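You operate a simulated robot arm through the tools that you are given. There is no shell and no other tool. Be economical: measure what you need, move in short steps, check, and stop when the job is done.

You are at the controls of a simulated two-armed robot. One attempt, no reset.

## Task
Start the grey cabinet: window door shut, mains rocker on, blower dial at 2, cabinet run key.
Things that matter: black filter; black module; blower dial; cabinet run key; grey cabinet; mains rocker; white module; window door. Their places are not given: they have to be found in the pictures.

The check looks at the end state, three seconds after you hand in, the way a careful person would. Anything else that was tipped, shoved, dropped, spilled or broken makes it a failure.

## Robot
Two 7-joint arms with fingered hands on one trunk that stands fixed in place. Base frame: the origin is at the foot of the trunk, x ahead of it, y to its left, z up. Lengths are in mm, angles in rad, forces in N, time in s.
The left shoulder is at [70, 154, 1422], the right one opposite. With the tool pointing down near the work surface each hand reaches from about 100 to 500 mm from the base axis, measured 20 degrees to its own side. Payload 3.9 kg a hand.
The TCP of each hand is the grasp point between the finger pads, 30 mm short of the fingertips. In the tool frame z runs along the fingers and y along their closing line. Largest opening 104 mm; the body of the gripper starts 35 mm behind the TCP. The gripper is a hand of 4 fingers: y runs from the thumb to the fingers, the wrist lies at [-17, -104, -178] in the tool frame, and closing takes about 1.5 s.
Orientation is that of the tool frame in the base frame, as a unit quaternion [w, x, y, z]. With the fingers straight down and the wrist toward the robot, the tool's x, y and z point along [0, 1, 0], [1, 0, 0] and [0, 0, -1] of the base frame.

## Interface
- The arms move only by the tool servo_tool. It takes "left_rows", "right_rows" or both (then of equal length, played together; a hand with none holds still); each is a list of rows, each a list of 2 entries, a list of its own where there are three numbers: the shift along the base's x, y, z in mm, then the turn, a rotation vector about the base's x, y, z in rad. In form: [[[dx, dy, dz], [rx, ry, rz]], ...]. A call has 1 to 8 rows; each row shifts and turns the commanded pose from where the row before left it. "left_grip" and "right_grip" are, for a hand that has rows, the gripper command, from -1 (fully open) to 1 (shut), values between in proportion, set as the call begins (left out, the last holds). A row lasts 0.2 s, in which the tool goes at most 50 mm and 0.15 rad; a call with a longer step from one row to the next is refused whole, and so is a gripper value outside its range. A pose out of reach is approached as far as the arm can. The call stops where the force on the tool passes 40 N (or 10 N more than at its start, if that is more) or the arm is blocked; 0.2 s more then pass. The fingers move at their own pace (about 72 mm/s each) and stop on an object; they squeeze with about 27 N. The grip force told is the motor's: it shows also when the fingers shut on nothing. Time passes only in rows, and 0.2 s behind the last, so rows that do not move let the fingers close. The reply holds the time, the measured pose of the TCP, the force on the tool along the base axes, the opening and the grip force, in the units named above and with some noise, with the torque about the TCP (base axes, N m) and any sound that the robot's microphone picked up.
- Cameras (640 x 400 px; columns grow to the right, rows downward): "scene" is now at [133.8, 18.6, 1650.9]; the picture's right is [0.05, -1.00, 0.00], its down [-0.65, -0.03, -0.76] and it looks along [0.75, 0.04, -0.66] (base axes); focal length 262 px, centre (320, 200). "left" rides on the left gripper at [-66, -90, -126] in its tool frame; the picture's right is [-0.78, -0.30, 0.56], its down [0.57, -0.70, 0.42] and it looks along [0.26, 0.65, 0.71] (tool axes); focal length 275 px, centre (320, 200). "right" rides on the right gripper at [66, -90, -126] in its tool frame; the picture's right is [-0.78, 0.30, -0.56], its down [-0.57, -0.70, 0.42] and it looks along [-0.26, 0.65, 0.71] (tool axes); focal length 275 px, centre (320, 200).
- capture(camera): a new picture of that camera. No time passes.
- move_column(by): slides the trunk up (or, below 0, down) by that many mm; the arms and the scene camera ride with it, the base frame stays. It gives what a move gives, with no picture.
- curl_fingers(index, middle, ring, thumb_bend, thumb_turn, hand): sets how far each is bent, from 0 (flat) to 1 (curled in); at 0.3 the hand is open as for a grip, at 0.7 the pads meet at the TCP. One left out holds its place. A second passes; each finger stops where it meets its share of the squeeze, and holds until it gets a number again. A gripper value or a shape takes the hand back. It gives what a move gives, with no picture; readings hold the bend of each and the force on the fingers (four entries, about 0 where the hand has none), thumb and palm. thumb_turn goes from beside the hand (0) to across from the fingers (1), as for a grip.
- hand_shape(shape, hand): the hand has 4 fingers and takes this shape, open, in about a second: jaw (thumb against the fingers, like two jaws); tri (thumb and two fingers); tip (a fingertip pinch); poke (one finger out to press); point (the index stretched); flat (the hand flat); cup (the hand cupped); fist (a fist). The gripper value then closes the fingers along that shape, each until it touches; the sizes above hold for jaw. It gives what a move gives, with no picture.
- turn_head(pan, tilt): turns the head with the scene camera to pan (to the left, within 1.501 rad either way) and tilt (down, from -0.506 to 1.204), counted from straight ahead of the robot. It gives what a move gives.
- locate(camera, pixels): for up to 12 pixels [column, row] of the newest picture of that camera ("zoom" is the newest enlarged one), the place [x, y, z] in the base frame of the surface seen there, good to about 2 mm, but the place of the scene camera against the robot may be out by one fixed shift of up to 25 mm in any direction. No time passes.
- zoom(camera, box): a new picture of the part [left, top, right, bottom] of that camera's present view, enlarged. No time passes.
- job_done(): hands the job in; it is judged then, once.

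Work in short steps. Measure before you move; look again where a grasp or a placing could have gone wrong, and mend it. You have 80 turns and 48 pictures in all, those below and enlarged ones among them. Open the grippers and draw the arms clear of the work before you hand the job in, unless the task says otherwise; then end with one line.

The tools are called by a JSON object that holds its "api" and its "payload". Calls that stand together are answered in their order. servo_tool: Moves the arms, as the interface text tells. Its arguments: {"type":"object","properties":{"left_rows":{"type":"array"},"left_grip":{"type":"number"},"right_rows":{"type":"array"},"right_grip":{"type":"number"}},"required":[]} The other tools are called the same way: move_column (by) slides the trunk up or down; hand_shape (shape, hand) gives the hand a shape; curl_fingers (index, middle, ring, thumb_bend, thumb_turn, hand) moves the fingers one by one; turn_head (pan, tilt) turns the head that bears the scene camera; capture (camera) takes a picture; locate (camera, pixels) gives the place of the surface under pixels of a picture; zoom (camera, box) takes an enlarged picture of a part of a camera's view; job_done () hands the job in.

At the start:

```text
t: 0.0
left_eef_pos: [486.0, 314.3, 1448.2]
left_orientation: [0.0, 0.707, 0.707, 0.0]
left_wrist_force: [-0.4, 0.0, 0.2]
left_ft_torque: [-0.02, -0.03, -0.01]
left_opening: 103.7
left_gripper_force: 0.0
left_shape: jaw
left_bend: [0.3, 0.3, 0.3, 0.3, 0.97]
left_finger forces: [0.0, 0.0, 0.1, 0.0, 0.1, 0.0]
right_eef_pos: [572.8, -224.6, 1449.6]
right_orientation: [0.0, 0.707, 0.707, 0.0]
right_wrist_force: [0.3, 0.2, -0.4]
right_ft_torque: [-0.01, -0.01, -0.02]
right_opening: 103.6
right_gripper_force: 0.1
right_shape: jaw
right_bend: [0.3, 0.3, 0.3, 0.3, 0.97]
right_finger forces: [0.1, 0.0, 0.1, 0.0, 0.0, 0.0]
trunk travel left (down, up): [-875.0, 65.0]
head pan, tilt: [0.052, 0.714]
```

scene: 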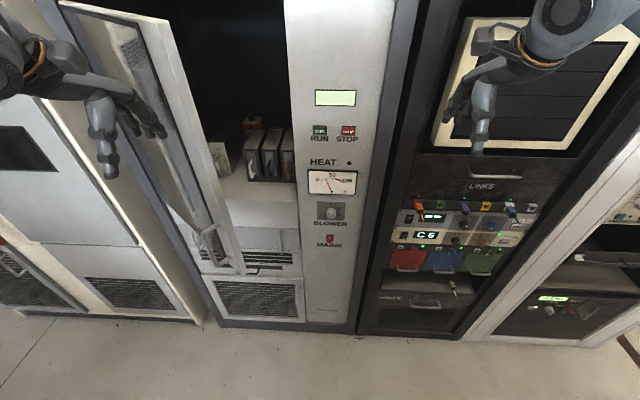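
right: 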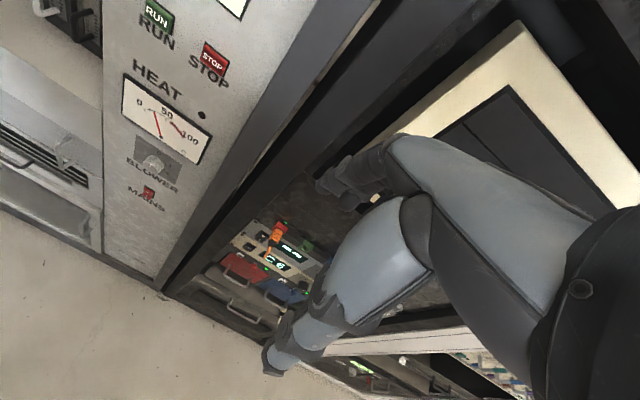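
left: 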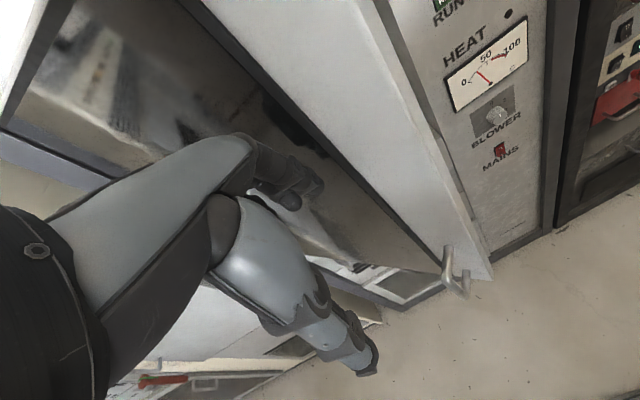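

The scene shows the grey cabinet with its window door ajar (handle ~ (210,240)) and the panel with RUN (320,132), blower dial (331,211), mains (330,240). I'll zoom in on the panel and locate the main features.

{"api": "zoom", "payload": {"camera": "scene", "box": [270, 80, 390, 260]}}

{"api": "locate", "payload": {"camera": "scene", "pixels": [[320, 132], [348, 132], [331, 211], [330, 240], [215, 240], [240, 270], [165, 10], [70, 5], [200, 225], [300, 200], [345, 310], [270, 290]]}}

{"api": "zoom", "payload": {"camera": "scene", "box": [160, 90, 310, 330]}}

```text
2.22 times, centred on (330, 170) of scene
```

zoom: 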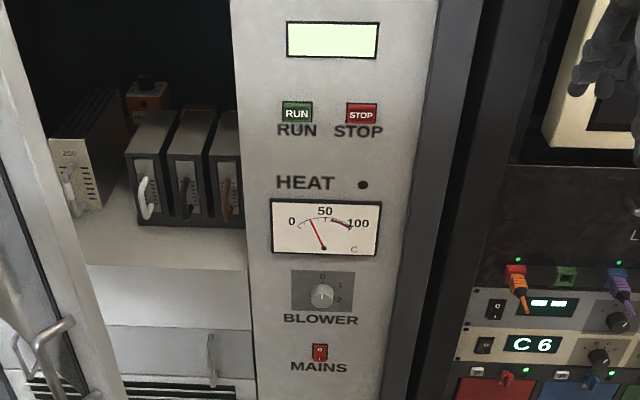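

```text
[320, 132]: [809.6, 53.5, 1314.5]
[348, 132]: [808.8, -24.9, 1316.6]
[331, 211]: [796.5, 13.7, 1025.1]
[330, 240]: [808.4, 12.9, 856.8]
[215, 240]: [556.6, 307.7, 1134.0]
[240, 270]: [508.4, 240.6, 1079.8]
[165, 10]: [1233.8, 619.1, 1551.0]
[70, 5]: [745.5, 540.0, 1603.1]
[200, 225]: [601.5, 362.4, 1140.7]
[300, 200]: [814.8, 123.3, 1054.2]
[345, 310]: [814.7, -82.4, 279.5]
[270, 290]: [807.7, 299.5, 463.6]
```

```text
1.67 times, centred on (235, 210) of scene
```

zoom: 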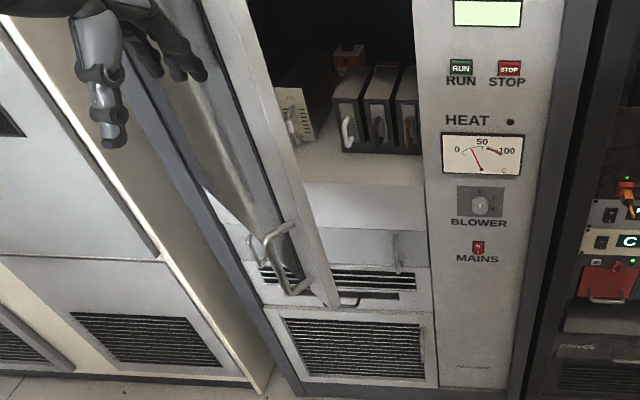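

Now I check whether the interior items could obstruct the door, and the geometry of the door edge, handle and post, using the last zoom.

{"api": "locate", "payload": {"camera": "zoom", "pixels": [[292, 120], [346, 130], [380, 130], [410, 130], [348, 50], [398, 250], [357, 300], [262, 240], [292, 292], [328, 300], [275, 130], [380, 200]]}}

{"api": "locate", "payload": {"camera": "scene", "pixels": [[207, 322], [150, 150], [185, 250], [130, 20], [60, 100], [230, 200], [200, 100], [170, 30]]}}

{"api": "zoom", "payload": {"camera": "scene", "box": [200, 90, 310, 190]}}

```text
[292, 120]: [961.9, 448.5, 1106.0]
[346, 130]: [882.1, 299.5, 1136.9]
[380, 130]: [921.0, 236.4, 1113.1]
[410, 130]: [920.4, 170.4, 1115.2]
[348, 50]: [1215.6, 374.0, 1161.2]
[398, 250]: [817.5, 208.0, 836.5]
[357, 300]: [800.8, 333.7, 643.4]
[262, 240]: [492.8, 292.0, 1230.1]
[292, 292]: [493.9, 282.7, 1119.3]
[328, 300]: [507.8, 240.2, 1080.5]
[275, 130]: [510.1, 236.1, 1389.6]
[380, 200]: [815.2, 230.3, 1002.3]
```

```text
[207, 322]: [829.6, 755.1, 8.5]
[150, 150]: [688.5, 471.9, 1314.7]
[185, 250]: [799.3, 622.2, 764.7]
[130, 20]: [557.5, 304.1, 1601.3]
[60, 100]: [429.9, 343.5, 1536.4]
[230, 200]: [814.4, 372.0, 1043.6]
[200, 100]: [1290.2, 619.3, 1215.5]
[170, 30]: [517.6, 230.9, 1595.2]
```

```text
4.00 times, centred on (255, 140) of scene
```

zoom: 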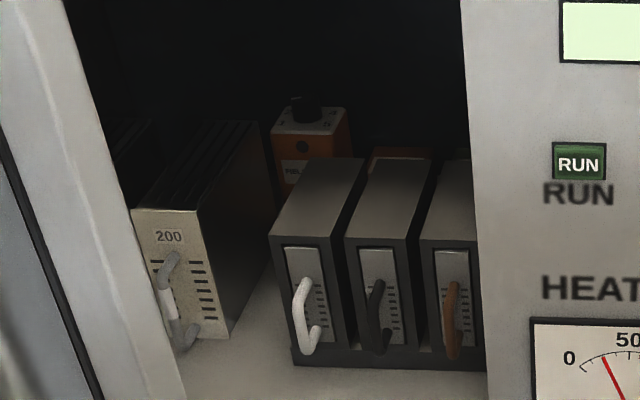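

The interior modules sit at x>882, well behind the panel face (~812), so nothing blocks the door. The door's hinge is near (810,620), its free edge at (510,237), and it closes on +x. I'll draw the left hand back and turn it to point forward.

{"api": "servo_tool", "payload": {"left_rows": [[[-15, 0, 0], [0, -0.15, 0]], [[-15, 0, 0], [0, -0.15, 0]], [[-15, 0, 0], [0, -0.15, 0]], [[-15, 0, 0], [0, -0.15, 0]], [[-15, 0, 0], [0, -0.15, 0]], [[-10, 0, 0], [0, -0.15, 0]]]}}

{"api": "servo_tool", "payload": {"left_rows": [[[0, 0, 0], [0, -0.15, 0]], [[0, 0, 0], [0, -0.15, 0]], [[0, 0, 0], [0, -0.15, 0]], [[0, 0, 0], [0, -0.15, 0]], [[0, 0, 0], [0, -0.0708, 0]]]}}

{"api": "hand_shape", "payload": {"shape": "fist", "hand": "left"}}

{"api": "capture", "payload": {"camera": "scene"}}

```text
t: 1.4
left_eef_pos: [448.1, 392.7, 1509.0]
left_orientation: [0.24, 0.642, 0.692, 0.223]
left_wrist_force: [-0.5, 0.0, 0.6]
left_ft_torque: [-0.03, 0.0, -0.02]
left_opening: 103.9
left_gripper_force: 0.1
left_shape: jaw
left_bend: [0.3, 0.3, 0.3, 0.3, 0.97]
left_finger forces: [0.0, 0.1, 0.1, 0.0, 0.0, 0.0]
left hand out of reach, approached as far as the arm can: row 2, 3, 4, 5, 6
right_eef_pos: [573.0, -224.0, 1450.4]
right_orientation: [0.001, 0.706, 0.708, 0.0]
right_wrist_force: [-0.5, 0.7, 0.4]
right_ft_torque: [0.01, 0.02, 0.02]
right_opening: 103.8
right_gripper_force: 0.1
right_shape: jaw
right_bend: [0.3, 0.3, 0.3, 0.3, 0.97]
right_finger forces: [0.1, 0.0, 0.1, 0.1, 0.1, 0.0]
trunk travel left (down, up): [-875.0, 65.0]
head pan, tilt: [0.052, 0.714]
```

```text
t: 2.6
left_eef_pos: [455.9, 391.0, 1507.1]
left_orientation: [0.455, 0.533, 0.574, 0.424]
left_wrist_force: [0.4, -0.8, 0.8]
left_ft_torque: [0.03, 0.01, 0.03]
left_opening: 103.7
left_gripper_force: 0.1
left_shape: jaw
left_bend: [0.3, 0.3, 0.3, 0.3, 0.97]
left_finger forces: [0.1, 0.0, 0.0, 0.1, 0.1, 0.0]
left hand out of reach, approached as far as the arm can: row 1
right_eef_pos: [574.3, -226.7, 1448.6]
right_orientation: [0.0, 0.707, 0.707, -0.001]
right_wrist_force: [0.7, 0.1, -0.2]
right_ft_torque: [-0.01, 0.03, 0.01]
right_opening: 104.1
right_gripper_force: 0.2
right_shape: jaw
right_bend: [0.3, 0.3, 0.3, 0.3, 0.97]
right_finger forces: [0.0, 0.0, 0.0, 0.0, 0.0, 0.1]
trunk travel left (down, up): [-875.0, 65.0]
head pan, tilt: [0.052, 0.714]
```

```text
t: 3.5
left_eef_pos: [452.7, 391.2, 1508.1]
left_orientation: [0.454, 0.533, 0.575, 0.423]
left_wrist_force: [-0.5, -0.7, 0.2]
left_ft_torque: [0.04, 0.0, -0.01]
left_opening: 0.0
left_gripper_force: 0.0
left_shape: fist
left_bend: [1.0, 1.0, 1.0, 0.84, 0.84]
left_finger forces: [0.0, 0.1, 0.0, 0.0, 0.1, 0.1]
right_eef_pos: [572.0, -225.6, 1449.7]
right_orientation: [0.001, 0.707, 0.707, 0.0]
right_wrist_force: [0.3, -0.3, -0.2]
right_ft_torque: [-0.03, 0.03, 0.01]
right_opening: 103.8
right_gripper_force: 0.1
right_shape: jaw
right_bend: [0.3, 0.3, 0.3, 0.3, 0.97]
right_finger forces: [0.0, 0.1, 0.1, 0.0, 0.1, 0.1]
trunk travel left (down, up): [-875.0, 65.0]
head pan, tilt: [0.052, 0.714]
```

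```text
41 pictures are left
```

scene: 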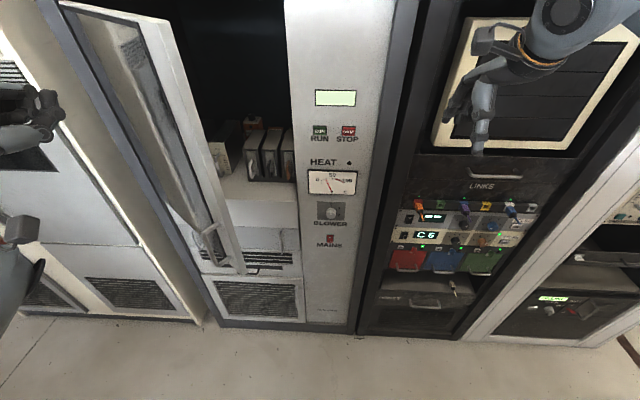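

The left fist is at (453,391,1508) left of the door's outer face. I move it down and over in front of the door (around y 300, z 1400), clear of the handle (z up to 1230), and finish the turn.

{"api": "servo_tool", "payload": {"left_rows": [[[0, -25, -25], [0.02, -0.06, 0]], [[0, -25, -25], [0.02, -0.06, 0]], [[0, -25, -25], [0.02, -0.06, 0]], [[0, -20, -25], [0.013, -0.05, -0.01]], [[0, 0, 0], [0, 0, 0]]]}}

{"api": "capture", "payload": {"camera": "scene"}}

```text
t: 4.7
left_eef_pos: [453.2, 300.4, 1405.1]
left_orientation: [0.501, 0.501, 0.499, 0.499]
left_wrist_force: [-0.1, 0.4, 0.7]
left_ft_torque: [0.0, 0.0, 0.0]
left_opening: 0.0
left_gripper_force: 0.1
left_shape: fist
left_bend: [1.0, 1.0, 1.0, 0.84, 0.84]
left_finger forces: [0.1, 0.0, 0.1, 0.1, 0.1, 0.0]
right_eef_pos: [573.8, -224.2, 1450.4]
right_orientation: [0.0, 0.707, 0.707, 0.0]
right_wrist_force: [0.2, -0.9, -0.4]
right_ft_torque: [-0.02, -0.04, -0.02]
right_opening: 103.5
right_gripper_force: 0.1
right_shape: jaw
right_bend: [0.3, 0.3, 0.3, 0.3, 0.97]
right_finger forces: [0.0, 0.0, 0.1, 0.0, 0.1, 0.0]
trunk travel left (down, up): [-875.0, 65.0]
head pan, tilt: [0.052, 0.714]
```

```text
40 pictures are left
```

scene: 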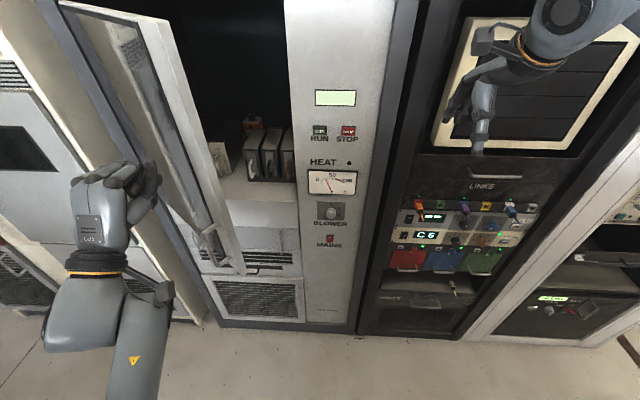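

I push the fist forward (+x) onto the door's free-edge frame strip, drifting toward -y with the door's arc.

{"api": "servo_tool", "payload": {"left_rows": [[[30, 0, 0], [0, 0, 0]], [[30, 0, 0], [0, 0, 0]], [[30, 0, 0], [0, 0, 0]], [[30, -10, 0], [0, 0, 0]], [[30, -15, 0], [0, 0, 0]], [[30, -15, 0], [0, 0, 0]]]}}

{"api": "capture", "payload": {"camera": "scene"}}

```text
t: 6.1
left_eef_pos: [637.2, 257.1, 1410.0]
left_orientation: [0.499, 0.501, 0.501, 0.499]
left_wrist_force: [0.9, 0.2, -0.7]
left_ft_torque: [0.02, 0.0, -0.03]
left_opening: 0.0
left_gripper_force: 0.1
left_shape: fist
left_bend: [1.0, 1.0, 1.0, 0.85, 0.84]
left_finger forces: [0.1, 0.0, 0.1, 0.0, 0.0, 0.0]
right_eef_pos: [574.1, -225.6, 1448.3]
right_orientation: [0.0, 0.707, 0.707, -0.001]
right_wrist_force: [0.3, -0.5, -0.9]
right_ft_torque: [0.04, 0.0, 0.03]
right_opening: 103.6
right_gripper_force: 0.0
right_shape: jaw
right_bend: [0.3, 0.3, 0.3, 0.3, 0.97]
right_finger forces: [0.1, 0.0, 0.1, 0.0, 0.0, 0.0]
trunk travel left (down, up): [-875.0, 65.0]
head pan, tilt: [0.052, 0.714]
```

```text
39 pictures are left
```

scene: 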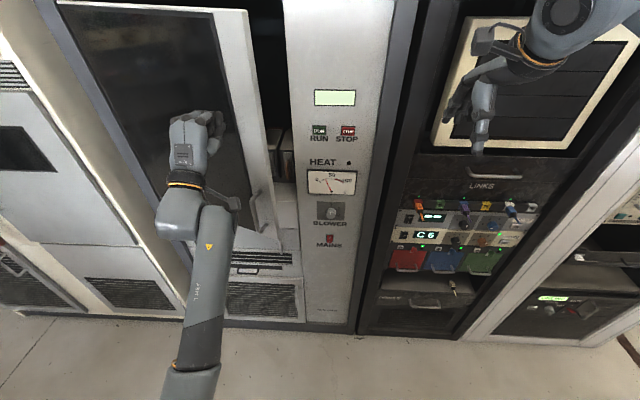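

The door swung easily with the fist and is now maybe 100 mm from shut. I continue the push.

{"api": "servo_tool", "payload": {"left_rows": [[[25, -8, 0], [0, 0, 0]], [[25, -8, 0], [0, 0, 0]], [[25, -6, 0], [0, 0, 0]], [[25, -5, 0], [0, 0, 0]], [[20, 0, 0], [0, 0, 0]], [[20, 0, 0], [0, 0, 0]], [[15, 0, 0], [0, 0, 0]], [[15, 0, 0], [0, 0, 0]]]}}

{"api": "capture", "payload": {"camera": "scene"}}

```text
t: 7.9
left_eef_pos: [797.0, 230.3, 1411.6]
left_orientation: [0.501, 0.498, 0.5, 0.501]
left_wrist_force: [-9.3, -0.3, -2.5]
left_ft_torque: [0.04, -0.1, -0.13]
left_opening: 0.2
left_gripper_force: 0.0
left_shape: fist
left_bend: [1.0, 1.0, 1.0, 0.87, 0.84]
left_finger forces: [0.0, 0.1, 0.0, 0.1, 8.7, 0.1]
right_eef_pos: [565.8, -223.8, 1451.9]
right_orientation: [0.002, 0.706, 0.708, 0.002]
right_wrist_force: [-0.7, 0.9, 0.9]
right_ft_torque: [0.0, -0.06, -0.05]
right_opening: 104.0
right_gripper_force: 0.1
right_shape: jaw
right_bend: [0.3, 0.3, 0.3, 0.3, 0.97]
right_finger forces: [0.1, 0.0, 0.1, 0.1, 0.0, 0.0]
trunk travel left (down, up): [-875.0, 65.0]
head pan, tilt: [0.052, 0.714]
```

```text
38 pictures are left
```

scene: 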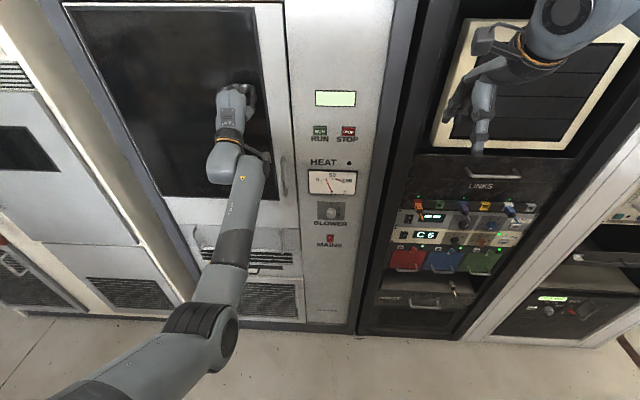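

The door looks shut, with 9 N of contact on the thumb side. A little more push to seat it, then I'll measure its edge.

{"api": "servo_tool", "payload": {"left_rows": [[[6, 0, 0], [0, 0, 0]], [[6, 0, 0], [0, 0, 0]], [[6, 0, 0], [0, 0, 0]], [[6, 0, 0], [0, 0, 0]]]}}

{"api": "zoom", "payload": {"camera": "scene", "box": [180, 80, 400, 260]}}

{"api": "locate", "payload": {"camera": "scene", "pixels": [[280, 60], [275, 130], [290, 215], [300, 150], [110, 210], [200, 210], [284, 190], [302, 200]]}}

```text
t: 8.4
left_eef_pos: [801.4, 231.9, 1412.2]
left_orientation: [0.505, 0.495, 0.499, 0.501]
left_wrist_force: [-46.7, 1.7, -10.7]
left_ft_torque: [0.23, 0.0, -0.94]
left_opening: 95.9
left_gripper_force: 0.1
left_shape: fist
left_bend: [1.0, 1.0, 1.0, 0.93, 0.82]
left_finger forces: [0.1, 0.0, 0.0, 0.0, 57.2, 0.0]
right_eef_pos: [559.7, -224.3, 1455.2]
right_orientation: [0.003, 0.707, 0.707, 0.003]
right_wrist_force: [0.7, 0.0, -0.5]
right_ft_torque: [0.02, 0.04, 0.03]
right_opening: 103.7
right_gripper_force: 0.1
right_shape: jaw
right_bend: [0.3, 0.3, 0.3, 0.3, 0.97]
right_finger forces: [0.1, 0.0, 0.0, 0.0, 0.1, 0.1]
trunk travel left (down, up): [-875.0, 65.0]
head pan, tilt: [0.052, 0.714]
stopped in row 2 (left hand): the force on the tool passed its limit at 46 N (the readings are from after the stop); the commanded pose is now the measured one
```

```text
2.22 times, centred on (290, 170) of scene
```

zoom: 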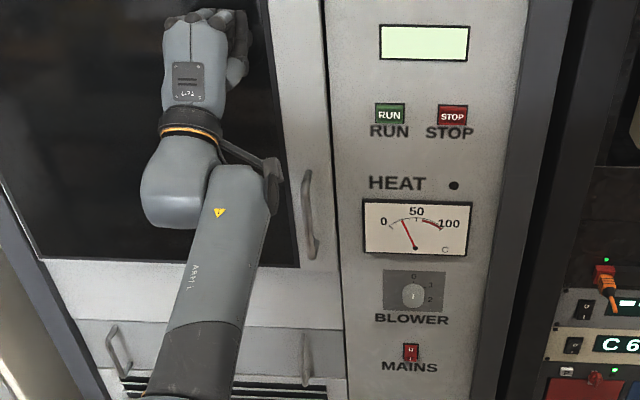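

```text
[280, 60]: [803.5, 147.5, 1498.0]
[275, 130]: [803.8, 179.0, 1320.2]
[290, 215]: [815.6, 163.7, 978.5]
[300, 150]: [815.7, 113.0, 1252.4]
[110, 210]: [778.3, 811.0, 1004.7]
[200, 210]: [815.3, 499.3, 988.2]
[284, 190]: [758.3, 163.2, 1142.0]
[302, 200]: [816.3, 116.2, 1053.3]
```

The door face reads x=803.5, near-flush with the panel (815), and it was pressed with 46 N. I withdraw the left hand and look at whether the door stays.

{"api": "servo_tool", "payload": {"left_rows": [[[-20, 0, 0], [0, 0, 0]], [[-40, 0, 0], [0, 0, 0]], [[-45, 5, 0], [0, 0, 0]], [[-45, 10, 0], [0, 0, 0]], [[-45, 10, 0], [0, 0, 0]], [[-45, 15, 0], [0, 0, 0]], [[-45, 15, 0], [0, 0, 0]], [[-40, 15, 0], [0, 0, 0]]]}}

{"api": "capture", "payload": {"camera": "scene"}}

{"api": "locate", "payload": {"camera": "scene", "pixels": [[280, 60], [275, 130], [82, 50], [110, 150], [290, 190], [270, 100], [272, 180], [150, 190]]}}

```text
t: 10.2
left_eef_pos: [489.1, 296.8, 1404.1]
left_orientation: [0.501, 0.5, 0.501, 0.498]
left_wrist_force: [0.1, 0.5, -0.5]
left_ft_torque: [-0.01, 0.0, -0.02]
left_opening: 0.0
left_gripper_force: 0.1
left_shape: fist
left_bend: [1.0, 1.0, 1.0, 0.85, 0.84]
left_finger forces: [0.0, 0.0, 0.1, 0.1, 0.1, 0.0]
right_eef_pos: [571.7, -226.6, 1450.7]
right_orientation: [0.001, 0.707, 0.707, 0.001]
right_wrist_force: [-0.3, 0.0, 0.4]
right_ft_torque: [0.0, -0.04, 0.01]
right_opening: 103.9
right_gripper_force: 0.2
right_shape: jaw
right_bend: [0.3, 0.3, 0.3, 0.3, 0.97]
right_finger forces: [0.0, 0.1, 0.0, 0.0, 0.0, 0.1]
trunk travel left (down, up): [-875.0, 65.0]
head pan, tilt: [0.052, 0.714]
```

```text
36 pictures are left
```

scene: 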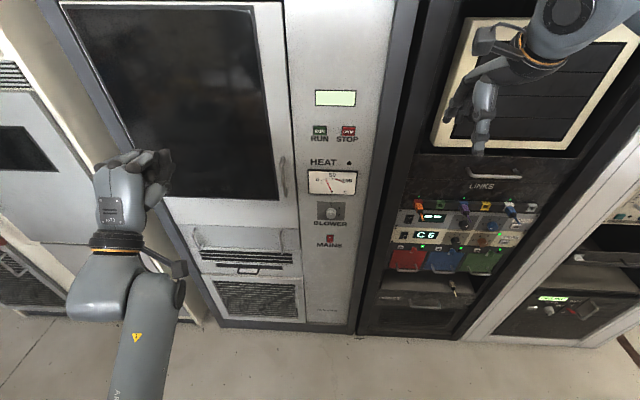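

```text
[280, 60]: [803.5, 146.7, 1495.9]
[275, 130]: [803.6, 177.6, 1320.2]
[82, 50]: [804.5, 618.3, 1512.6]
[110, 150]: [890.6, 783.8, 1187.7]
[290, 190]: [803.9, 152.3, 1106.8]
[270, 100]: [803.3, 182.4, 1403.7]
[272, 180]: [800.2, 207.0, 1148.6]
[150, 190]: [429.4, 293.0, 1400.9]
```

The door remains shut: x≈803.5 at both sides of its plane. Now I turn the right hand to point forward for dial, rocker and key.

{"api": "servo_tool", "payload": {"right_rows": [[[-8, 0, 0], [0, -0.15, 0]], [[-8, 0, 0], [0, -0.15, 0]], [[-8, 0, 0], [0, -0.15, 0]], [[-8, 0, 0], [0, -0.15, 0]], [[-8, 0, 0], [0, -0.15, 0]], [[-8, 0, 0], [0, -0.15, 0]]]}}

{"api": "servo_tool", "payload": {"right_rows": [[[-10, 0, 0], [0, -0.15, 0]], [[-10, 0, 0], [0, -0.15, 0]], [[-10, 0, 0], [0, -0.15, 0]], [[-10, 0, 0], [0, -0.15, 0]], [[0, 0, 0], [0, -0.0708, 0]]]}}

{"api": "move_column", "payload": {"by": -250}}

{"api": "capture", "payload": {"camera": "scene"}}

{"api": "zoom", "payload": {"camera": "scene", "box": [290, 110, 370, 230]}}

```text
t: 11.7
left_eef_pos: [490.6, 299.0, 1403.6]
left_orientation: [0.501, 0.5, 0.501, 0.498]
left_wrist_force: [-0.4, -1.2, -0.3]
left_ft_torque: [-0.01, -0.01, 0.01]
left_opening: 0.1
left_gripper_force: 0.1
left_shape: fist
left_bend: [1.0, 1.0, 1.0, 0.85, 0.84]
left_finger forces: [0.1, 0.0, 0.0, 0.1, 0.1, 0.0]
right_eef_pos: [523.6, -225.0, 1450.0]
right_orientation: [0.308, 0.637, 0.637, 0.307]
right_wrist_force: [0.3, 1.0, 0.2]
right_ft_torque: [0.03, -0.02, 0.03]
right_opening: 104.0
right_gripper_force: 0.0
right_shape: jaw
right_bend: [0.3, 0.3, 0.3, 0.3, 0.97]
right_finger forces: [0.0, 0.0, 0.1, 0.0, 0.0, 0.0]
trunk travel left (down, up): [-875.0, 65.0]
head pan, tilt: [0.052, 0.714]
```

```text
t: 12.8
left_eef_pos: [491.8, 300.4, 1403.6]
left_orientation: [0.501, 0.5, 0.502, 0.498]
left_wrist_force: [-0.4, -0.1, -0.2]
left_ft_torque: [0.01, -0.03, -0.02]
left_opening: 0.2
left_gripper_force: 0.1
left_shape: fist
left_bend: [1.0, 1.0, 1.0, 0.85, 0.84]
left_finger forces: [0.0, 0.1, 0.0, 0.1, 0.0, 0.0]
right_eef_pos: [527.2, -223.2, 1451.2]
right_orientation: [0.344, 0.618, 0.617, 0.344]
right_wrist_force: [0.3, 0.2, -0.1]
right_ft_torque: [0.04, 0.01, -0.01]
right_opening: 103.9
right_gripper_force: 0.0
right_shape: jaw
right_bend: [0.3, 0.3, 0.3, 0.3, 0.97]
right_finger forces: [0.0, 0.1, 0.1, 0.0, 0.0, 0.0]
right hand out of reach, approached as far as the arm can: row 1, 2, 3, 4, 5
trunk travel left (down, up): [-875.0, 65.0]
head pan, tilt: [0.052, 0.714]
```

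```text
t: 15.4
left_eef_pos: [492.5, 297.7, 1154.5]
left_orientation: [0.5, 0.5, 0.501, 0.499]
left_wrist_force: [-0.7, -0.7, 0.1]
left_ft_torque: [0.03, 0.0, 0.01]
left_opening: 0.0
left_gripper_force: 0.1
left_shape: fist
left_bend: [1.0, 1.0, 1.0, 0.85, 0.84]
left_finger forces: [0.1, 0.1, 0.0, 0.0, 0.1, 0.0]
right_eef_pos: [526.0, -224.5, 1200.2]
right_orientation: [0.344, 0.618, 0.617, 0.345]
right_wrist_force: [-0.4, 0.1, 0.1]
right_ft_torque: [0.01, -0.01, -0.01]
right_opening: 104.1
right_gripper_force: 0.0
right_shape: jaw
right_bend: [0.3, 0.3, 0.3, 0.3, 0.97]
right_finger forces: [0.0, 0.0, 0.0, 0.1, 0.1, 0.1]
trunk travel left (down, up): [-625.0, 315.0]
head pan, tilt: [0.052, 0.714]
```

```text
35 pictures are left
```

scene: 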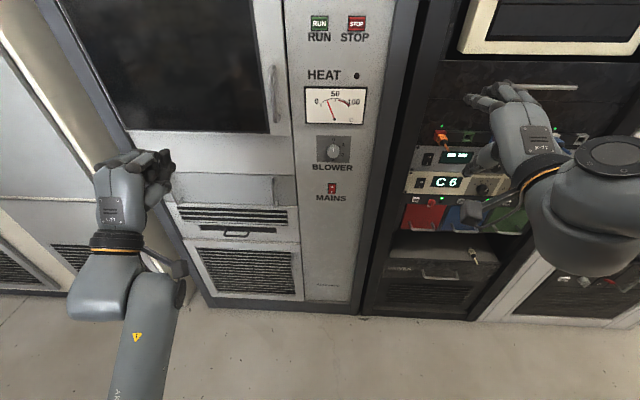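

```text
3.33 times, centred on (330, 170) of scene
```

zoom: 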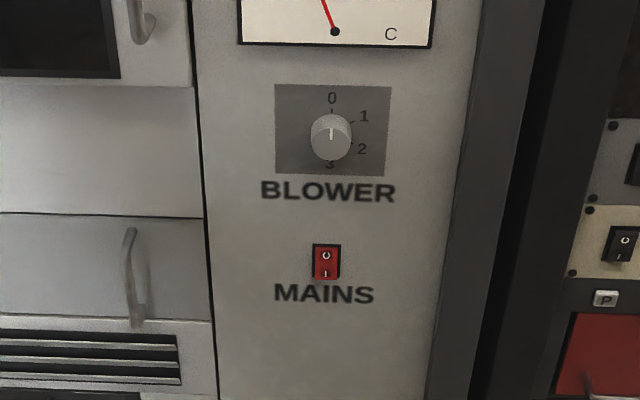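

The zoom shows a round knob with its line at 0, marks 1 (60°), 2 (120°), 3 (180°) clockwise; the rocker's "I" is its lower half. I measure the knob/rocker by scene, and also look through the right hand camera, which has no shift error.

{"api": "locate", "payload": {"camera": "zoom", "pixels": [[331, 133], [331, 152], [316, 135], [346, 135], [331, 108], [290, 130], [326, 256], [325, 273], [326, 247], [361, 148], [364, 116], [331, 120]]}}

{"api": "servo_tool", "payload": {"right_rows": [[[0, 20, -10], [0, -0.1, 0]], [[0, 25, -20], [0, -0.1, 0]], [[0, 25, -20], [0, -0.1, 0]], [[0, 25, -20], [0, -0.1, 0]], [[0, 25, -20], [0, -0.1, 0]], [[0, 20, -20], [0, -0.056, 0]]]}}

{"api": "capture", "payload": {"camera": "right"}}

```text
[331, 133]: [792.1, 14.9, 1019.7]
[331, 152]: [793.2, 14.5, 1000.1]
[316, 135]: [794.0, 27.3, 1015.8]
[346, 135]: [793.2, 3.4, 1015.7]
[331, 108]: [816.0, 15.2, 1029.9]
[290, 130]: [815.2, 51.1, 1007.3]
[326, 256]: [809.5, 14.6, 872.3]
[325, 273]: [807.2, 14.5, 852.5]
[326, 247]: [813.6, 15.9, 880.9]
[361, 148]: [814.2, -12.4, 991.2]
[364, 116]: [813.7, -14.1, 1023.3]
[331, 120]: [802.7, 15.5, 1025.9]
```

```text
t: 16.8
left_eef_pos: [491.0, 298.4, 1154.6]
left_orientation: [0.501, 0.501, 0.5, 0.498]
left_wrist_force: [-0.6, -0.5, -0.5]
left_ft_torque: [0.0, -0.02, 0.01]
left_opening: 0.0
left_gripper_force: 0.0
left_shape: fist
left_bend: [1.0, 1.0, 1.0, 0.85, 0.84]
left_finger forces: [0.0, 0.0, 0.1, 0.0, 0.0, 0.0]
right_eef_pos: [513.7, -205.4, 1127.5]
right_orientation: [0.447, 0.503, 0.573, 0.469]
right_wrist_force: [0.7, 0.0, 0.3]
right_ft_torque: [0.0, 0.02, -0.02]
right_opening: 103.9
right_gripper_force: 0.0
right_shape: jaw
right_bend: [0.3, 0.3, 0.3, 0.3, 0.97]
right_finger forces: [0.0, 0.0, 0.0, 0.0, 0.0, 0.0]
right hand out of reach, approached as far as the arm can: row 1, 2, 3, 4, 5, 6
trunk travel left (down, up): [-625.0, 315.0]
head pan, tilt: [0.052, 0.714]
```

```text
33 pictures are left
```

right: 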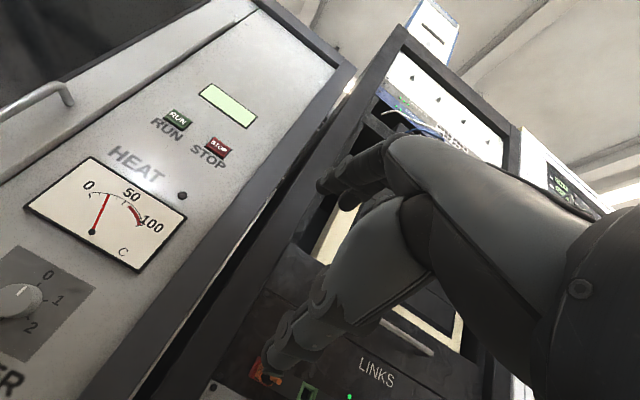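

Right camera shows knob at (20,300), RUN at (178,117). I locate these with the right camera to compare with scene values.

{"api": "locate", "payload": {"camera": "right", "pixels": [[20, 288], [36, 300], [15, 310], [42, 282], [178, 117], [218, 147], [182, 195], [92, 231], [70, 350]]}}

{"api": "locate", "payload": {"camera": "scene", "pixels": [[319, 22], [356, 22], [356, 76], [333, 121], [333, 150]]}}

```text
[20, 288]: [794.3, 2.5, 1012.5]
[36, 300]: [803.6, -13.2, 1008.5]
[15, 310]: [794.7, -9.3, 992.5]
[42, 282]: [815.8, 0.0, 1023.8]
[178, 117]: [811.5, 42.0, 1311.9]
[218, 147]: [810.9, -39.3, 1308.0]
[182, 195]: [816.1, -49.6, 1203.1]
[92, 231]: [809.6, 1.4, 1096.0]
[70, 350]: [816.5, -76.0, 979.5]
```

```text
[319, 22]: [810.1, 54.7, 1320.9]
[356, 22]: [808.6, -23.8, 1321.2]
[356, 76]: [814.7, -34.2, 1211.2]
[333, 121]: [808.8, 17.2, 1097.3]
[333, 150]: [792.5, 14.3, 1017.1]
```

Right camera vs scene shows the scene is off by about (+1.5,-15,-9). True positions: knob front ≈ (794,0,1003), rocker ≈ y 0, z ~856 (I half ~848), RUN ≈ (811,41,1310). I move the right hand toward the pre-grasp in front of the knob.

{"api": "hand_shape", "payload": {"shape": "tip", "hand": "right"}}

{"api": "servo_tool", "payload": {"right_rows": [[[20, 30, -20], [0, 0, 0]], [[20, 30, -20], [0, -0.04, -0.02]], [[20, 30, -20], [0.01, -0.04, -0.02]], [[20, 30, -20], [0.01, -0.04, -0.02]], [[20, 30, -20], [0.01, -0.04, -0.02]], [[20, 30, -15], [0.018, 0, -0.012]], [[20, 20, -10], [0, 0, 0]]]}}

{"api": "capture", "payload": {"camera": "right"}}

{"api": "capture", "payload": {"camera": "scene"}}

```text
t: 17.7
left_eef_pos: [492.3, 297.2, 1153.3]
left_orientation: [0.501, 0.5, 0.501, 0.498]
left_wrist_force: [-0.4, -0.1, 0.1]
left_ft_torque: [-0.01, 0.01, 0.0]
left_opening: 0.2
left_gripper_force: 0.0
left_shape: fist
left_bend: [1.0, 1.0, 1.0, 0.85, 0.84]
left_finger forces: [0.1, 0.0, 0.0, 0.1, 0.0, 0.0]
right_eef_pos: [513.1, -204.6, 1127.3]
right_orientation: [0.447, 0.503, 0.572, 0.469]
right_wrist_force: [0.5, 0.0, -0.5]
right_ft_torque: [0.0, -0.04, -0.02]
right_opening: 103.6
right_gripper_force: 0.2
right_shape: tip
right_bend: [0.3, 0.98, 0.99, 0.3, 0.97]
right_finger forces: [0.0, 0.0, 0.0, 0.0, 0.1, 0.0]
trunk travel left (down, up): [-625.0, 315.0]
head pan, tilt: [0.052, 0.714]
```

```text
t: 19.3
left_eef_pos: [492.4, 297.8, 1153.1]
left_orientation: [0.5, 0.5, 0.502, 0.499]
left_wrist_force: [1.0, 0.1, 0.4]
left_ft_torque: [0.02, -0.02, -0.02]
left_opening: 0.2
left_gripper_force: 0.0
left_shape: fist
left_bend: [1.0, 1.0, 1.0, 0.85, 0.84]
left_finger forces: [0.1, 0.1, 0.1, 0.1, 0.0, 0.0]
right_eef_pos: [630.6, -284.1, 1053.9]
right_orientation: [0.498, 0.499, 0.501, 0.502]
right_wrist_force: [0.3, 0.2, 0.6]
right_ft_torque: [0.03, -0.01, 0.0]
right_opening: 103.9
right_gripper_force: 0.1
right_shape: tip
right_bend: [0.3, 0.98, 0.99, 0.3, 0.97]
right_finger forces: [0.0, 0.1, 0.0, 0.1, 0.0, 0.0]
right hand out of reach, approached as far as the arm can: row 1, 2, 3, 4, 5, 6, 7
trunk travel left (down, up): [-625.0, 315.0]
head pan, tilt: [0.052, 0.714]
```

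```text
32 pictures are left
```

right: 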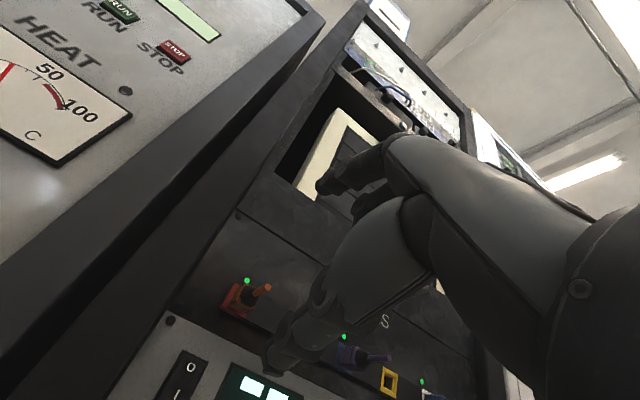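

```text
31 pictures are left
```

scene: 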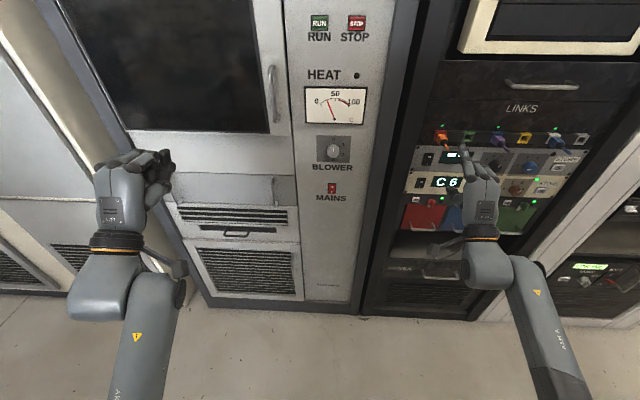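

With a straight-ahead, palm-down pose the arm drifts outward (wrist limit). I'll yaw the right hand inward (+z) while moving toward the cabinet centre-line.

{"api": "servo_tool", "payload": {"right_rows": [[[-10, 30, 0], [0, 0, 0.12]], [[0, 35, 0], [0, 0, 0.12]], [[0, 40, 0], [0, 0, 0.12]], [[0, 40, 0], [0, 0, 0.12]], [[0, 40, 0], [0, 0, 0.12]], [[0, 40, 0], [0, 0, 0]], [[0, 40, 0], [0, 0, 0]]]}}

{"api": "capture", "payload": {"camera": "scene"}}

```text
t: 20.9
left_eef_pos: [492.4, 299.6, 1152.8]
left_orientation: [0.501, 0.5, 0.502, 0.498]
left_wrist_force: [-0.3, 0.1, -0.9]
left_ft_torque: [0.0, -0.01, 0.02]
left_opening: 0.2
left_gripper_force: 0.1
left_shape: fist
left_bend: [1.0, 1.0, 1.0, 0.85, 0.84]
left_finger forces: [0.0, 0.0, 0.0, 0.0, 0.0, 0.0]
right_eef_pos: [619.6, -16.8, 1050.3]
right_orientation: [0.336, 0.335, 0.623, 0.622]
right_wrist_force: [0.1, 0.0, 0.0]
right_ft_torque: [0.01, 0.0, -0.01]
right_opening: 104.2
right_gripper_force: 0.1
right_shape: tip
right_bend: [0.3, 0.98, 0.99, 0.3, 0.97]
right_finger forces: [0.0, 0.0, 0.0, 0.0, 0.0, 0.0]
trunk travel left (down, up): [-625.0, 315.0]
head pan, tilt: [0.052, 0.714]
```

```text
30 pictures are left
```

scene: 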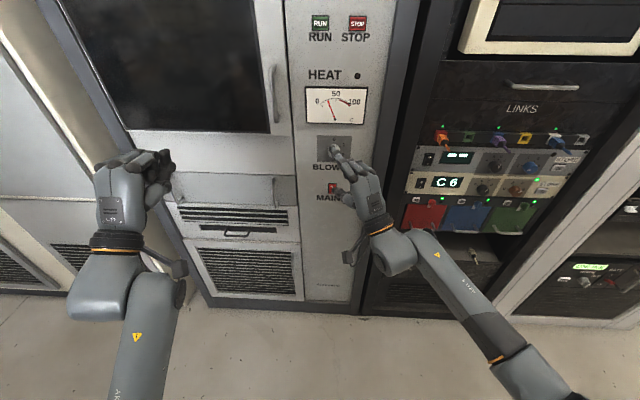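

Yawed 0.6 rad inward the arm reaches y≈-17 freely. I move to a pre-grasp in front of the knob, reducing the yaw to ~0.3 if reachable.

{"api": "servo_tool", "payload": {"right_rows": [[[20, 3, -12], [0, 0, -0.06]], [[20, 3, -12], [0, 0, -0.06]], [[20, 3, -12], [0, 0, -0.06]], [[20, 0, -11], [0, 0, -0.06]], [[20, 0, 0], [0, 0, -0.06]]]}}

{"api": "capture", "payload": {"camera": "right"}}

{"api": "zoom", "payload": {"camera": "scene", "box": [290, 110, 410, 230]}}

```text
t: 22.1
left_eef_pos: [491.3, 297.1, 1153.1]
left_orientation: [0.501, 0.5, 0.501, 0.498]
left_wrist_force: [-0.7, -0.2, -0.3]
left_ft_torque: [0.01, -0.01, -0.02]
left_opening: 0.0
left_gripper_force: 0.0
left_shape: fist
left_bend: [1.0, 1.0, 1.0, 0.85, 0.84]
left_finger forces: [0.0, 0.1, 0.0, 0.0, 0.1, 0.0]
right_eef_pos: [737.5, -71.7, 1013.6]
right_orientation: [0.413, 0.414, 0.573, 0.574]
right_wrist_force: [-0.2, -0.6, -0.8]
right_ft_torque: [-0.03, -0.04, -0.02]
right_opening: 103.9
right_gripper_force: 0.1
right_shape: tip
right_bend: [0.3, 0.98, 0.99, 0.3, 0.97]
right_finger forces: [0.0, 0.0, 0.0, 0.0, 0.0, 0.0]
right hand out of reach, approached as far as the arm can: row 3, 4, 5
trunk travel left (down, up): [-625.0, 315.0]
head pan, tilt: [0.052, 0.714]
```

```text
29 pictures are left
```

right: 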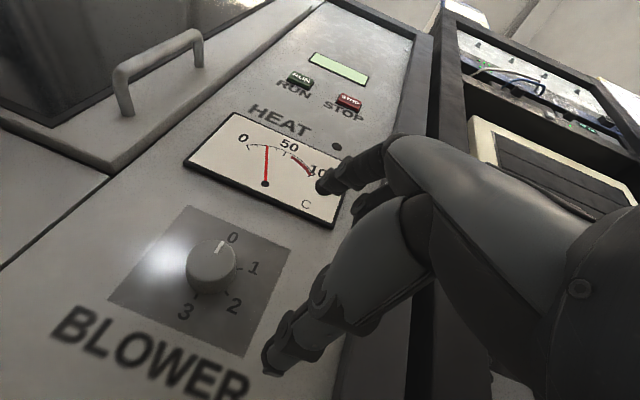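

```text
3.33 times, centred on (350, 170) of scene
```

zoom: 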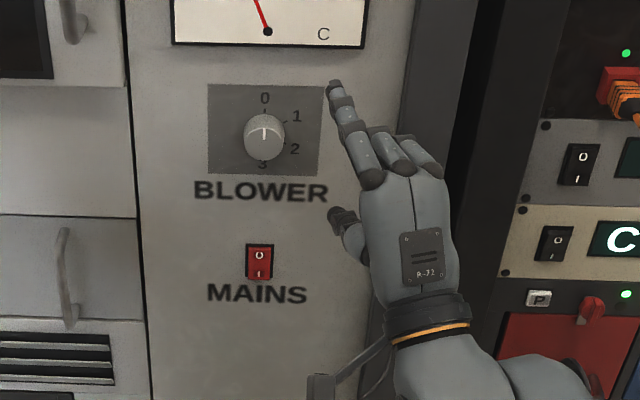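

Great view: knob at (210,265) in the right camera. At yaw 0.32 the arm stalls at y=-72, so I'll go with yaw ~0.55. First locate the knob precisely.

{"api": "locate", "payload": {"camera": "right", "pixels": [[208, 255], [212, 248], [205, 285], [190, 260], [234, 262], [212, 265], [300, 78], [150, 290], [274, 362], [322, 186]]}}

{"api": "zoom", "payload": {"camera": "right", "box": [140, 200, 300, 300]}}

```text
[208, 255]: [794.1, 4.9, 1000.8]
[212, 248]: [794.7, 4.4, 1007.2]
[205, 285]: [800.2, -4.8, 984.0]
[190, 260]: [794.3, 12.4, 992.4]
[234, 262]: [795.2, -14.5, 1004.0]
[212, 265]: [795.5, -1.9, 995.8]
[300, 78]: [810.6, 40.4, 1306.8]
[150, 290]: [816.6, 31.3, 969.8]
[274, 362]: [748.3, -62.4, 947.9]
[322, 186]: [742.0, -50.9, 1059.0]
```

```text
4.00 times, centred on (220, 250) of right
```

zoom: 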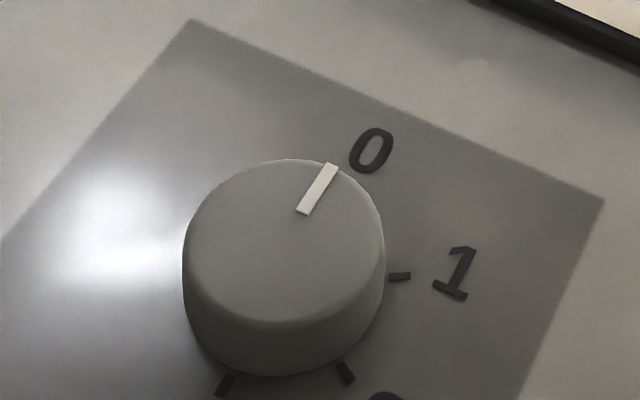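

The knob face centre is ≈ (795, 0, 999), radius ~14, depth 22. I move to TCP ≈ (765,-18,999), yaw 0.5, with the fingers partly closed.

{"api": "servo_tool", "payload": {"right_rows": [[[0, 15, -5], [0, 0, 0.06]], [[0, 15, -5], [0, 0, 0.06]], [[10, 15, -4], [0, 0, 0.06]], [[18, 9, 0], [0, 0, 0]], [[0, 0, 0], [0, 0, 0]]], "right_grip": -0.4}}

{"api": "capture", "payload": {"camera": "right"}}

```text
t: 23.3
left_eef_pos: [491.7, 297.6, 1153.7]
left_orientation: [0.501, 0.5, 0.501, 0.498]
left_wrist_force: [0.0, 0.1, -0.7]
left_ft_torque: [-0.01, -0.03, 0.01]
left_opening: 0.0
left_gripper_force: 0.0
left_shape: fist
left_bend: [1.0, 1.0, 1.0, 0.85, 0.84]
left_finger forces: [0.0, 0.0, 0.0, 0.1, 0.0, 0.0]
right_eef_pos: [764.6, -17.8, 999.8]
right_orientation: [0.372, 0.371, 0.601, 0.602]
right_wrist_force: [-0.1, 0.4, 0.8]
right_ft_torque: [-0.03, 0.0, 0.01]
right_opening: 73.1
right_gripper_force: 0.1
right_shape: tip
right_bend: [0.28, 0.98, 0.99, 0.56, 0.99]
right_finger forces: [0.0, 0.0, 0.1, 0.0, 0.1, 0.0]
trunk travel left (down, up): [-625.0, 315.0]
head pan, tilt: [0.052, 0.714]
```

```text
26 pictures are left
```

right: 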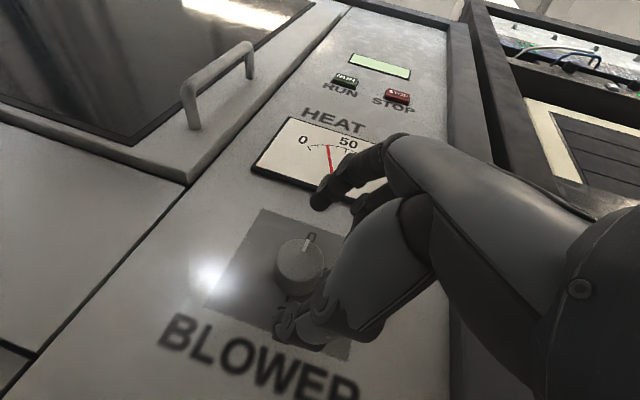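

Index tip ~(320,203), thumb tip ~(285,330); knob at (303,262) between them. I locate the tips to see alignment.

{"api": "locate", "payload": {"camera": "right", "pixels": [[318, 203], [283, 330], [300, 262], [322, 330], [345, 185]]}}

{"api": "zoom", "payload": {"camera": "right", "box": [220, 150, 420, 350]}}

```text
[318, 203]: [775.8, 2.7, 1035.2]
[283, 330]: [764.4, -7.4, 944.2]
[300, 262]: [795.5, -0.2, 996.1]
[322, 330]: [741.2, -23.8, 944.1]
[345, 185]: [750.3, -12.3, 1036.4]
```

```text
2.00 times, centred on (320, 250) of right
```

zoom: 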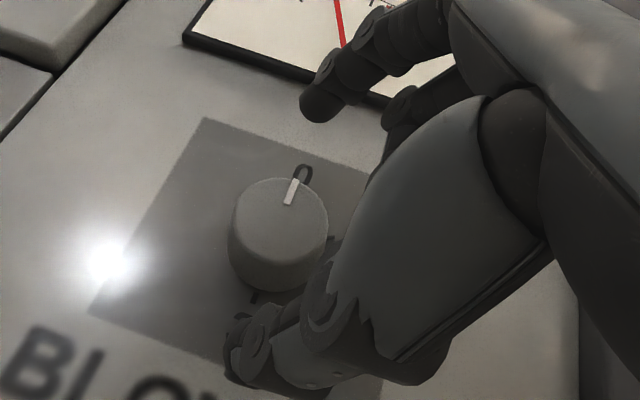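

Alignment is good. I advance 20 mm and close on the knob gently, watching for force.

{"api": "servo_tool", "payload": {"right_rows": [[[10, 3, 0], [0, 0, 0]], [[10, 3, 0], [0, 0, 0]], [[0, 0, 0], [0, 0, 0]]]}}

{"api": "servo_tool", "payload": {"right_rows": [[[0, 0, 0], [0, 0, 0]], [[0, 0, 0], [0, 0, 0]], [[0, 0, 0], [0, 0, 0]], [[0, 0, 0], [0, 0, 0]], [[0, 0, 0], [0, 0, 0]], [[0, 0, 0], [0, 0, 0]]], "right_grip": 0.2}}

{"api": "capture", "payload": {"camera": "right"}}

```text
t: 24.1
left_eef_pos: [492.0, 298.4, 1153.6]
left_orientation: [0.5, 0.5, 0.501, 0.499]
left_wrist_force: [0.0, -0.5, 0.2]
left_ft_torque: [0.0, -0.01, 0.01]
left_opening: 0.0
left_gripper_force: 0.1
left_shape: fist
left_bend: [1.0, 1.0, 1.0, 0.85, 0.84]
left_finger forces: [0.0, 0.1, 0.0, 0.0, 0.0, 0.0]
right_eef_pos: [784.2, -10.7, 998.7]
right_orientation: [0.372, 0.371, 0.601, 0.602]
right_wrist_force: [-0.2, -0.7, 0.5]
right_ft_torque: [0.0, 0.0, -0.01]
right_opening: 73.1
right_gripper_force: 0.0
right_shape: tip
right_bend: [0.28, 0.98, 0.99, 0.56, 0.99]
right_finger forces: [0.1, 0.0, 0.1, 0.1, 0.0, 0.1]
trunk travel left (down, up): [-625.0, 315.0]
head pan, tilt: [0.052, 0.714]
```

```text
t: 25.5
left_eef_pos: [492.0, 297.2, 1153.0]
left_orientation: [0.501, 0.501, 0.5, 0.498]
left_wrist_force: [0.1, -0.3, 0.3]
left_ft_torque: [-0.03, -0.02, 0.03]
left_opening: 0.0
left_gripper_force: 0.0
left_shape: fist
left_bend: [1.0, 1.0, 1.0, 0.85, 0.84]
left_finger forces: [0.0, 0.0, 0.0, 0.0, 0.0, 0.0]
right_eef_pos: [784.8, -11.6, 998.9]
right_orientation: [0.371, 0.37, 0.602, 0.602]
right_wrist_force: [0.3, 0.0, 0.4]
right_ft_torque: [0.01, 0.0, 0.01]
right_opening: 42.2
right_gripper_force: 0.1
right_shape: tip
right_bend: [0.73, 0.98, 0.99, 0.72, 1.0]
right_finger forces: [0.1, 0.0, 0.1, 0.1, 0.1, 0.1]
trunk travel left (down, up): [-625.0, 315.0]
head pan, tilt: [0.052, 0.714]
```

```text
24 pictures are left
```

right: 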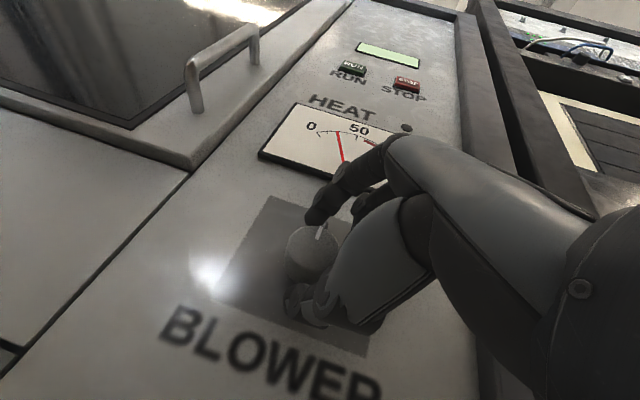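

The opening is 42 mm and nothing touched yet. I check where the index tip and thumb tip lie in depth against the knob (front 795).

{"api": "locate", "payload": {"camera": "right", "pixels": [[315, 217], [310, 208], [292, 300], [318, 305], [308, 255], [322, 200]]}}

{"api": "zoom", "payload": {"camera": "right", "box": [250, 160, 370, 340]}}

```text
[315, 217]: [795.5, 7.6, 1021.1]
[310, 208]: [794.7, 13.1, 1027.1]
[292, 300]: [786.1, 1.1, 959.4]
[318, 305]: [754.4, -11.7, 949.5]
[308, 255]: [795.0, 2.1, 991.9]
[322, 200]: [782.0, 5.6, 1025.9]
```

```text
2.22 times, centred on (310, 250) of right
```

zoom: 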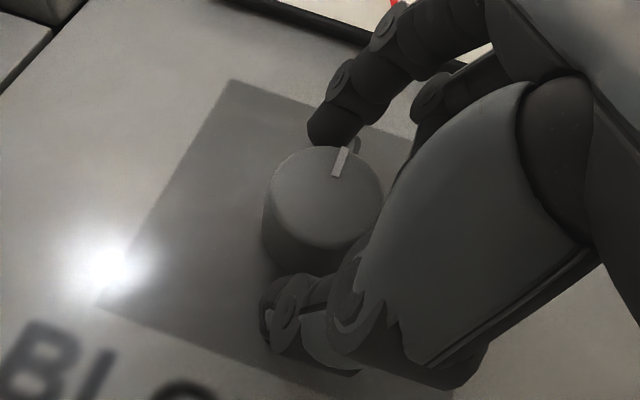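

The tips need ~9 mm more depth and ~5 mm to the right. I adjust, then close further.

{"api": "servo_tool", "payload": {"right_rows": [[[4, -3, 2], [0, 0, 0]], [[5, -3, 2], [0, 0, 0]], [[0, 0, 0], [0, 0, 0]]]}}

{"api": "servo_tool", "payload": {"right_rows": [[[0, 0, 0], [0, 0, 0]], [[0, 0, 0], [0, 0, 0]], [[0, 0, 0], [0, 0, 0]], [[0, 0, 0], [0, 0, 0]], [[0, 0, 0], [0, 0, 0]], [[0, 0, 0], [0, 0, 0]]], "right_grip": 0.9}}

{"api": "zoom", "payload": {"camera": "right", "box": [240, 140, 400, 340]}}

```text
t: 26.3
left_eef_pos: [487.0, 297.3, 1155.9]
left_orientation: [0.501, 0.499, 0.5, 0.5]
left_wrist_force: [0.0, 0.6, -0.1]
left_ft_torque: [-0.01, -0.01, -0.03]
left_opening: 0.2
left_gripper_force: 0.0
left_shape: fist
left_bend: [1.0, 1.0, 1.0, 0.85, 0.84]
left_finger forces: [0.0, 0.1, 0.0, 0.1, 0.1, 0.0]
right_eef_pos: [788.9, -17.8, 1005.4]
right_orientation: [0.372, 0.369, 0.601, 0.603]
right_wrist_force: [-32.1, -4.6, -4.3]
right_ft_torque: [-0.22, 1.33, 0.31]
right_opening: 46.2
right_gripper_force: 0.0
right_shape: tip
right_bend: [0.73, 0.98, 0.99, 0.72, 0.95]
right_finger forces: [0.0, 0.0, 0.1, 0.0, 32.8, 0.0]
trunk travel left (down, up): [-625.0, 315.0]
head pan, tilt: [0.052, 0.714]
```

```text
t: 27.1
left_eef_pos: [485.4, 297.4, 1156.9]
left_orientation: [0.501, 0.499, 0.499, 0.5]
left_wrist_force: [0.4, -0.4, 0.6]
left_ft_torque: [-0.02, -0.03, 0.02]
left_opening: 0.0
left_gripper_force: 0.1
left_shape: fist
left_bend: [1.0, 1.0, 1.0, 0.85, 0.84]
left_finger forces: [0.0, 0.0, 0.0, 0.0, 0.1, 0.0]
right_eef_pos: [788.2, -18.2, 1004.5]
right_orientation: [0.371, 0.368, 0.602, 0.604]
right_wrist_force: [-37.9, -10.1, -4.0]
right_ft_torque: [-0.24, 1.26, 0.27]
right_opening: 6.1
right_gripper_force: 0.1
right_shape: tip
right_bend: [0.61, 0.98, 0.99, 0.66, 0.96]
right_finger forces: [6.5, 0.0, 0.0, 0.0, 43.4, 0.1]
trunk travel left (down, up): [-625.0, 315.0]
head pan, tilt: [0.052, 0.714]
stopped in row 4 (right hand): the force on the tool passed its limit at 44 N (the readings are from after the stop); the commanded pose is now the measured one
```

```text
2.00 times, centred on (320, 240) of right
```

zoom: 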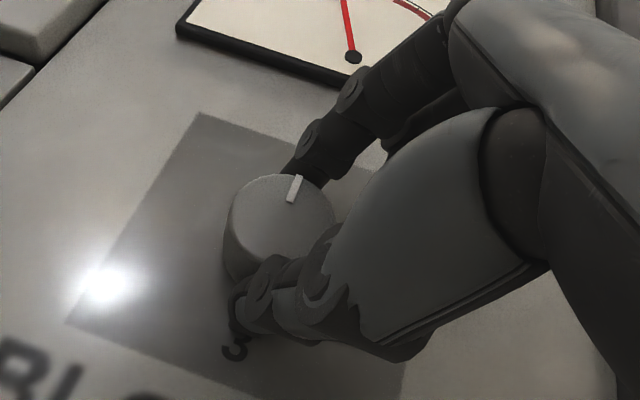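

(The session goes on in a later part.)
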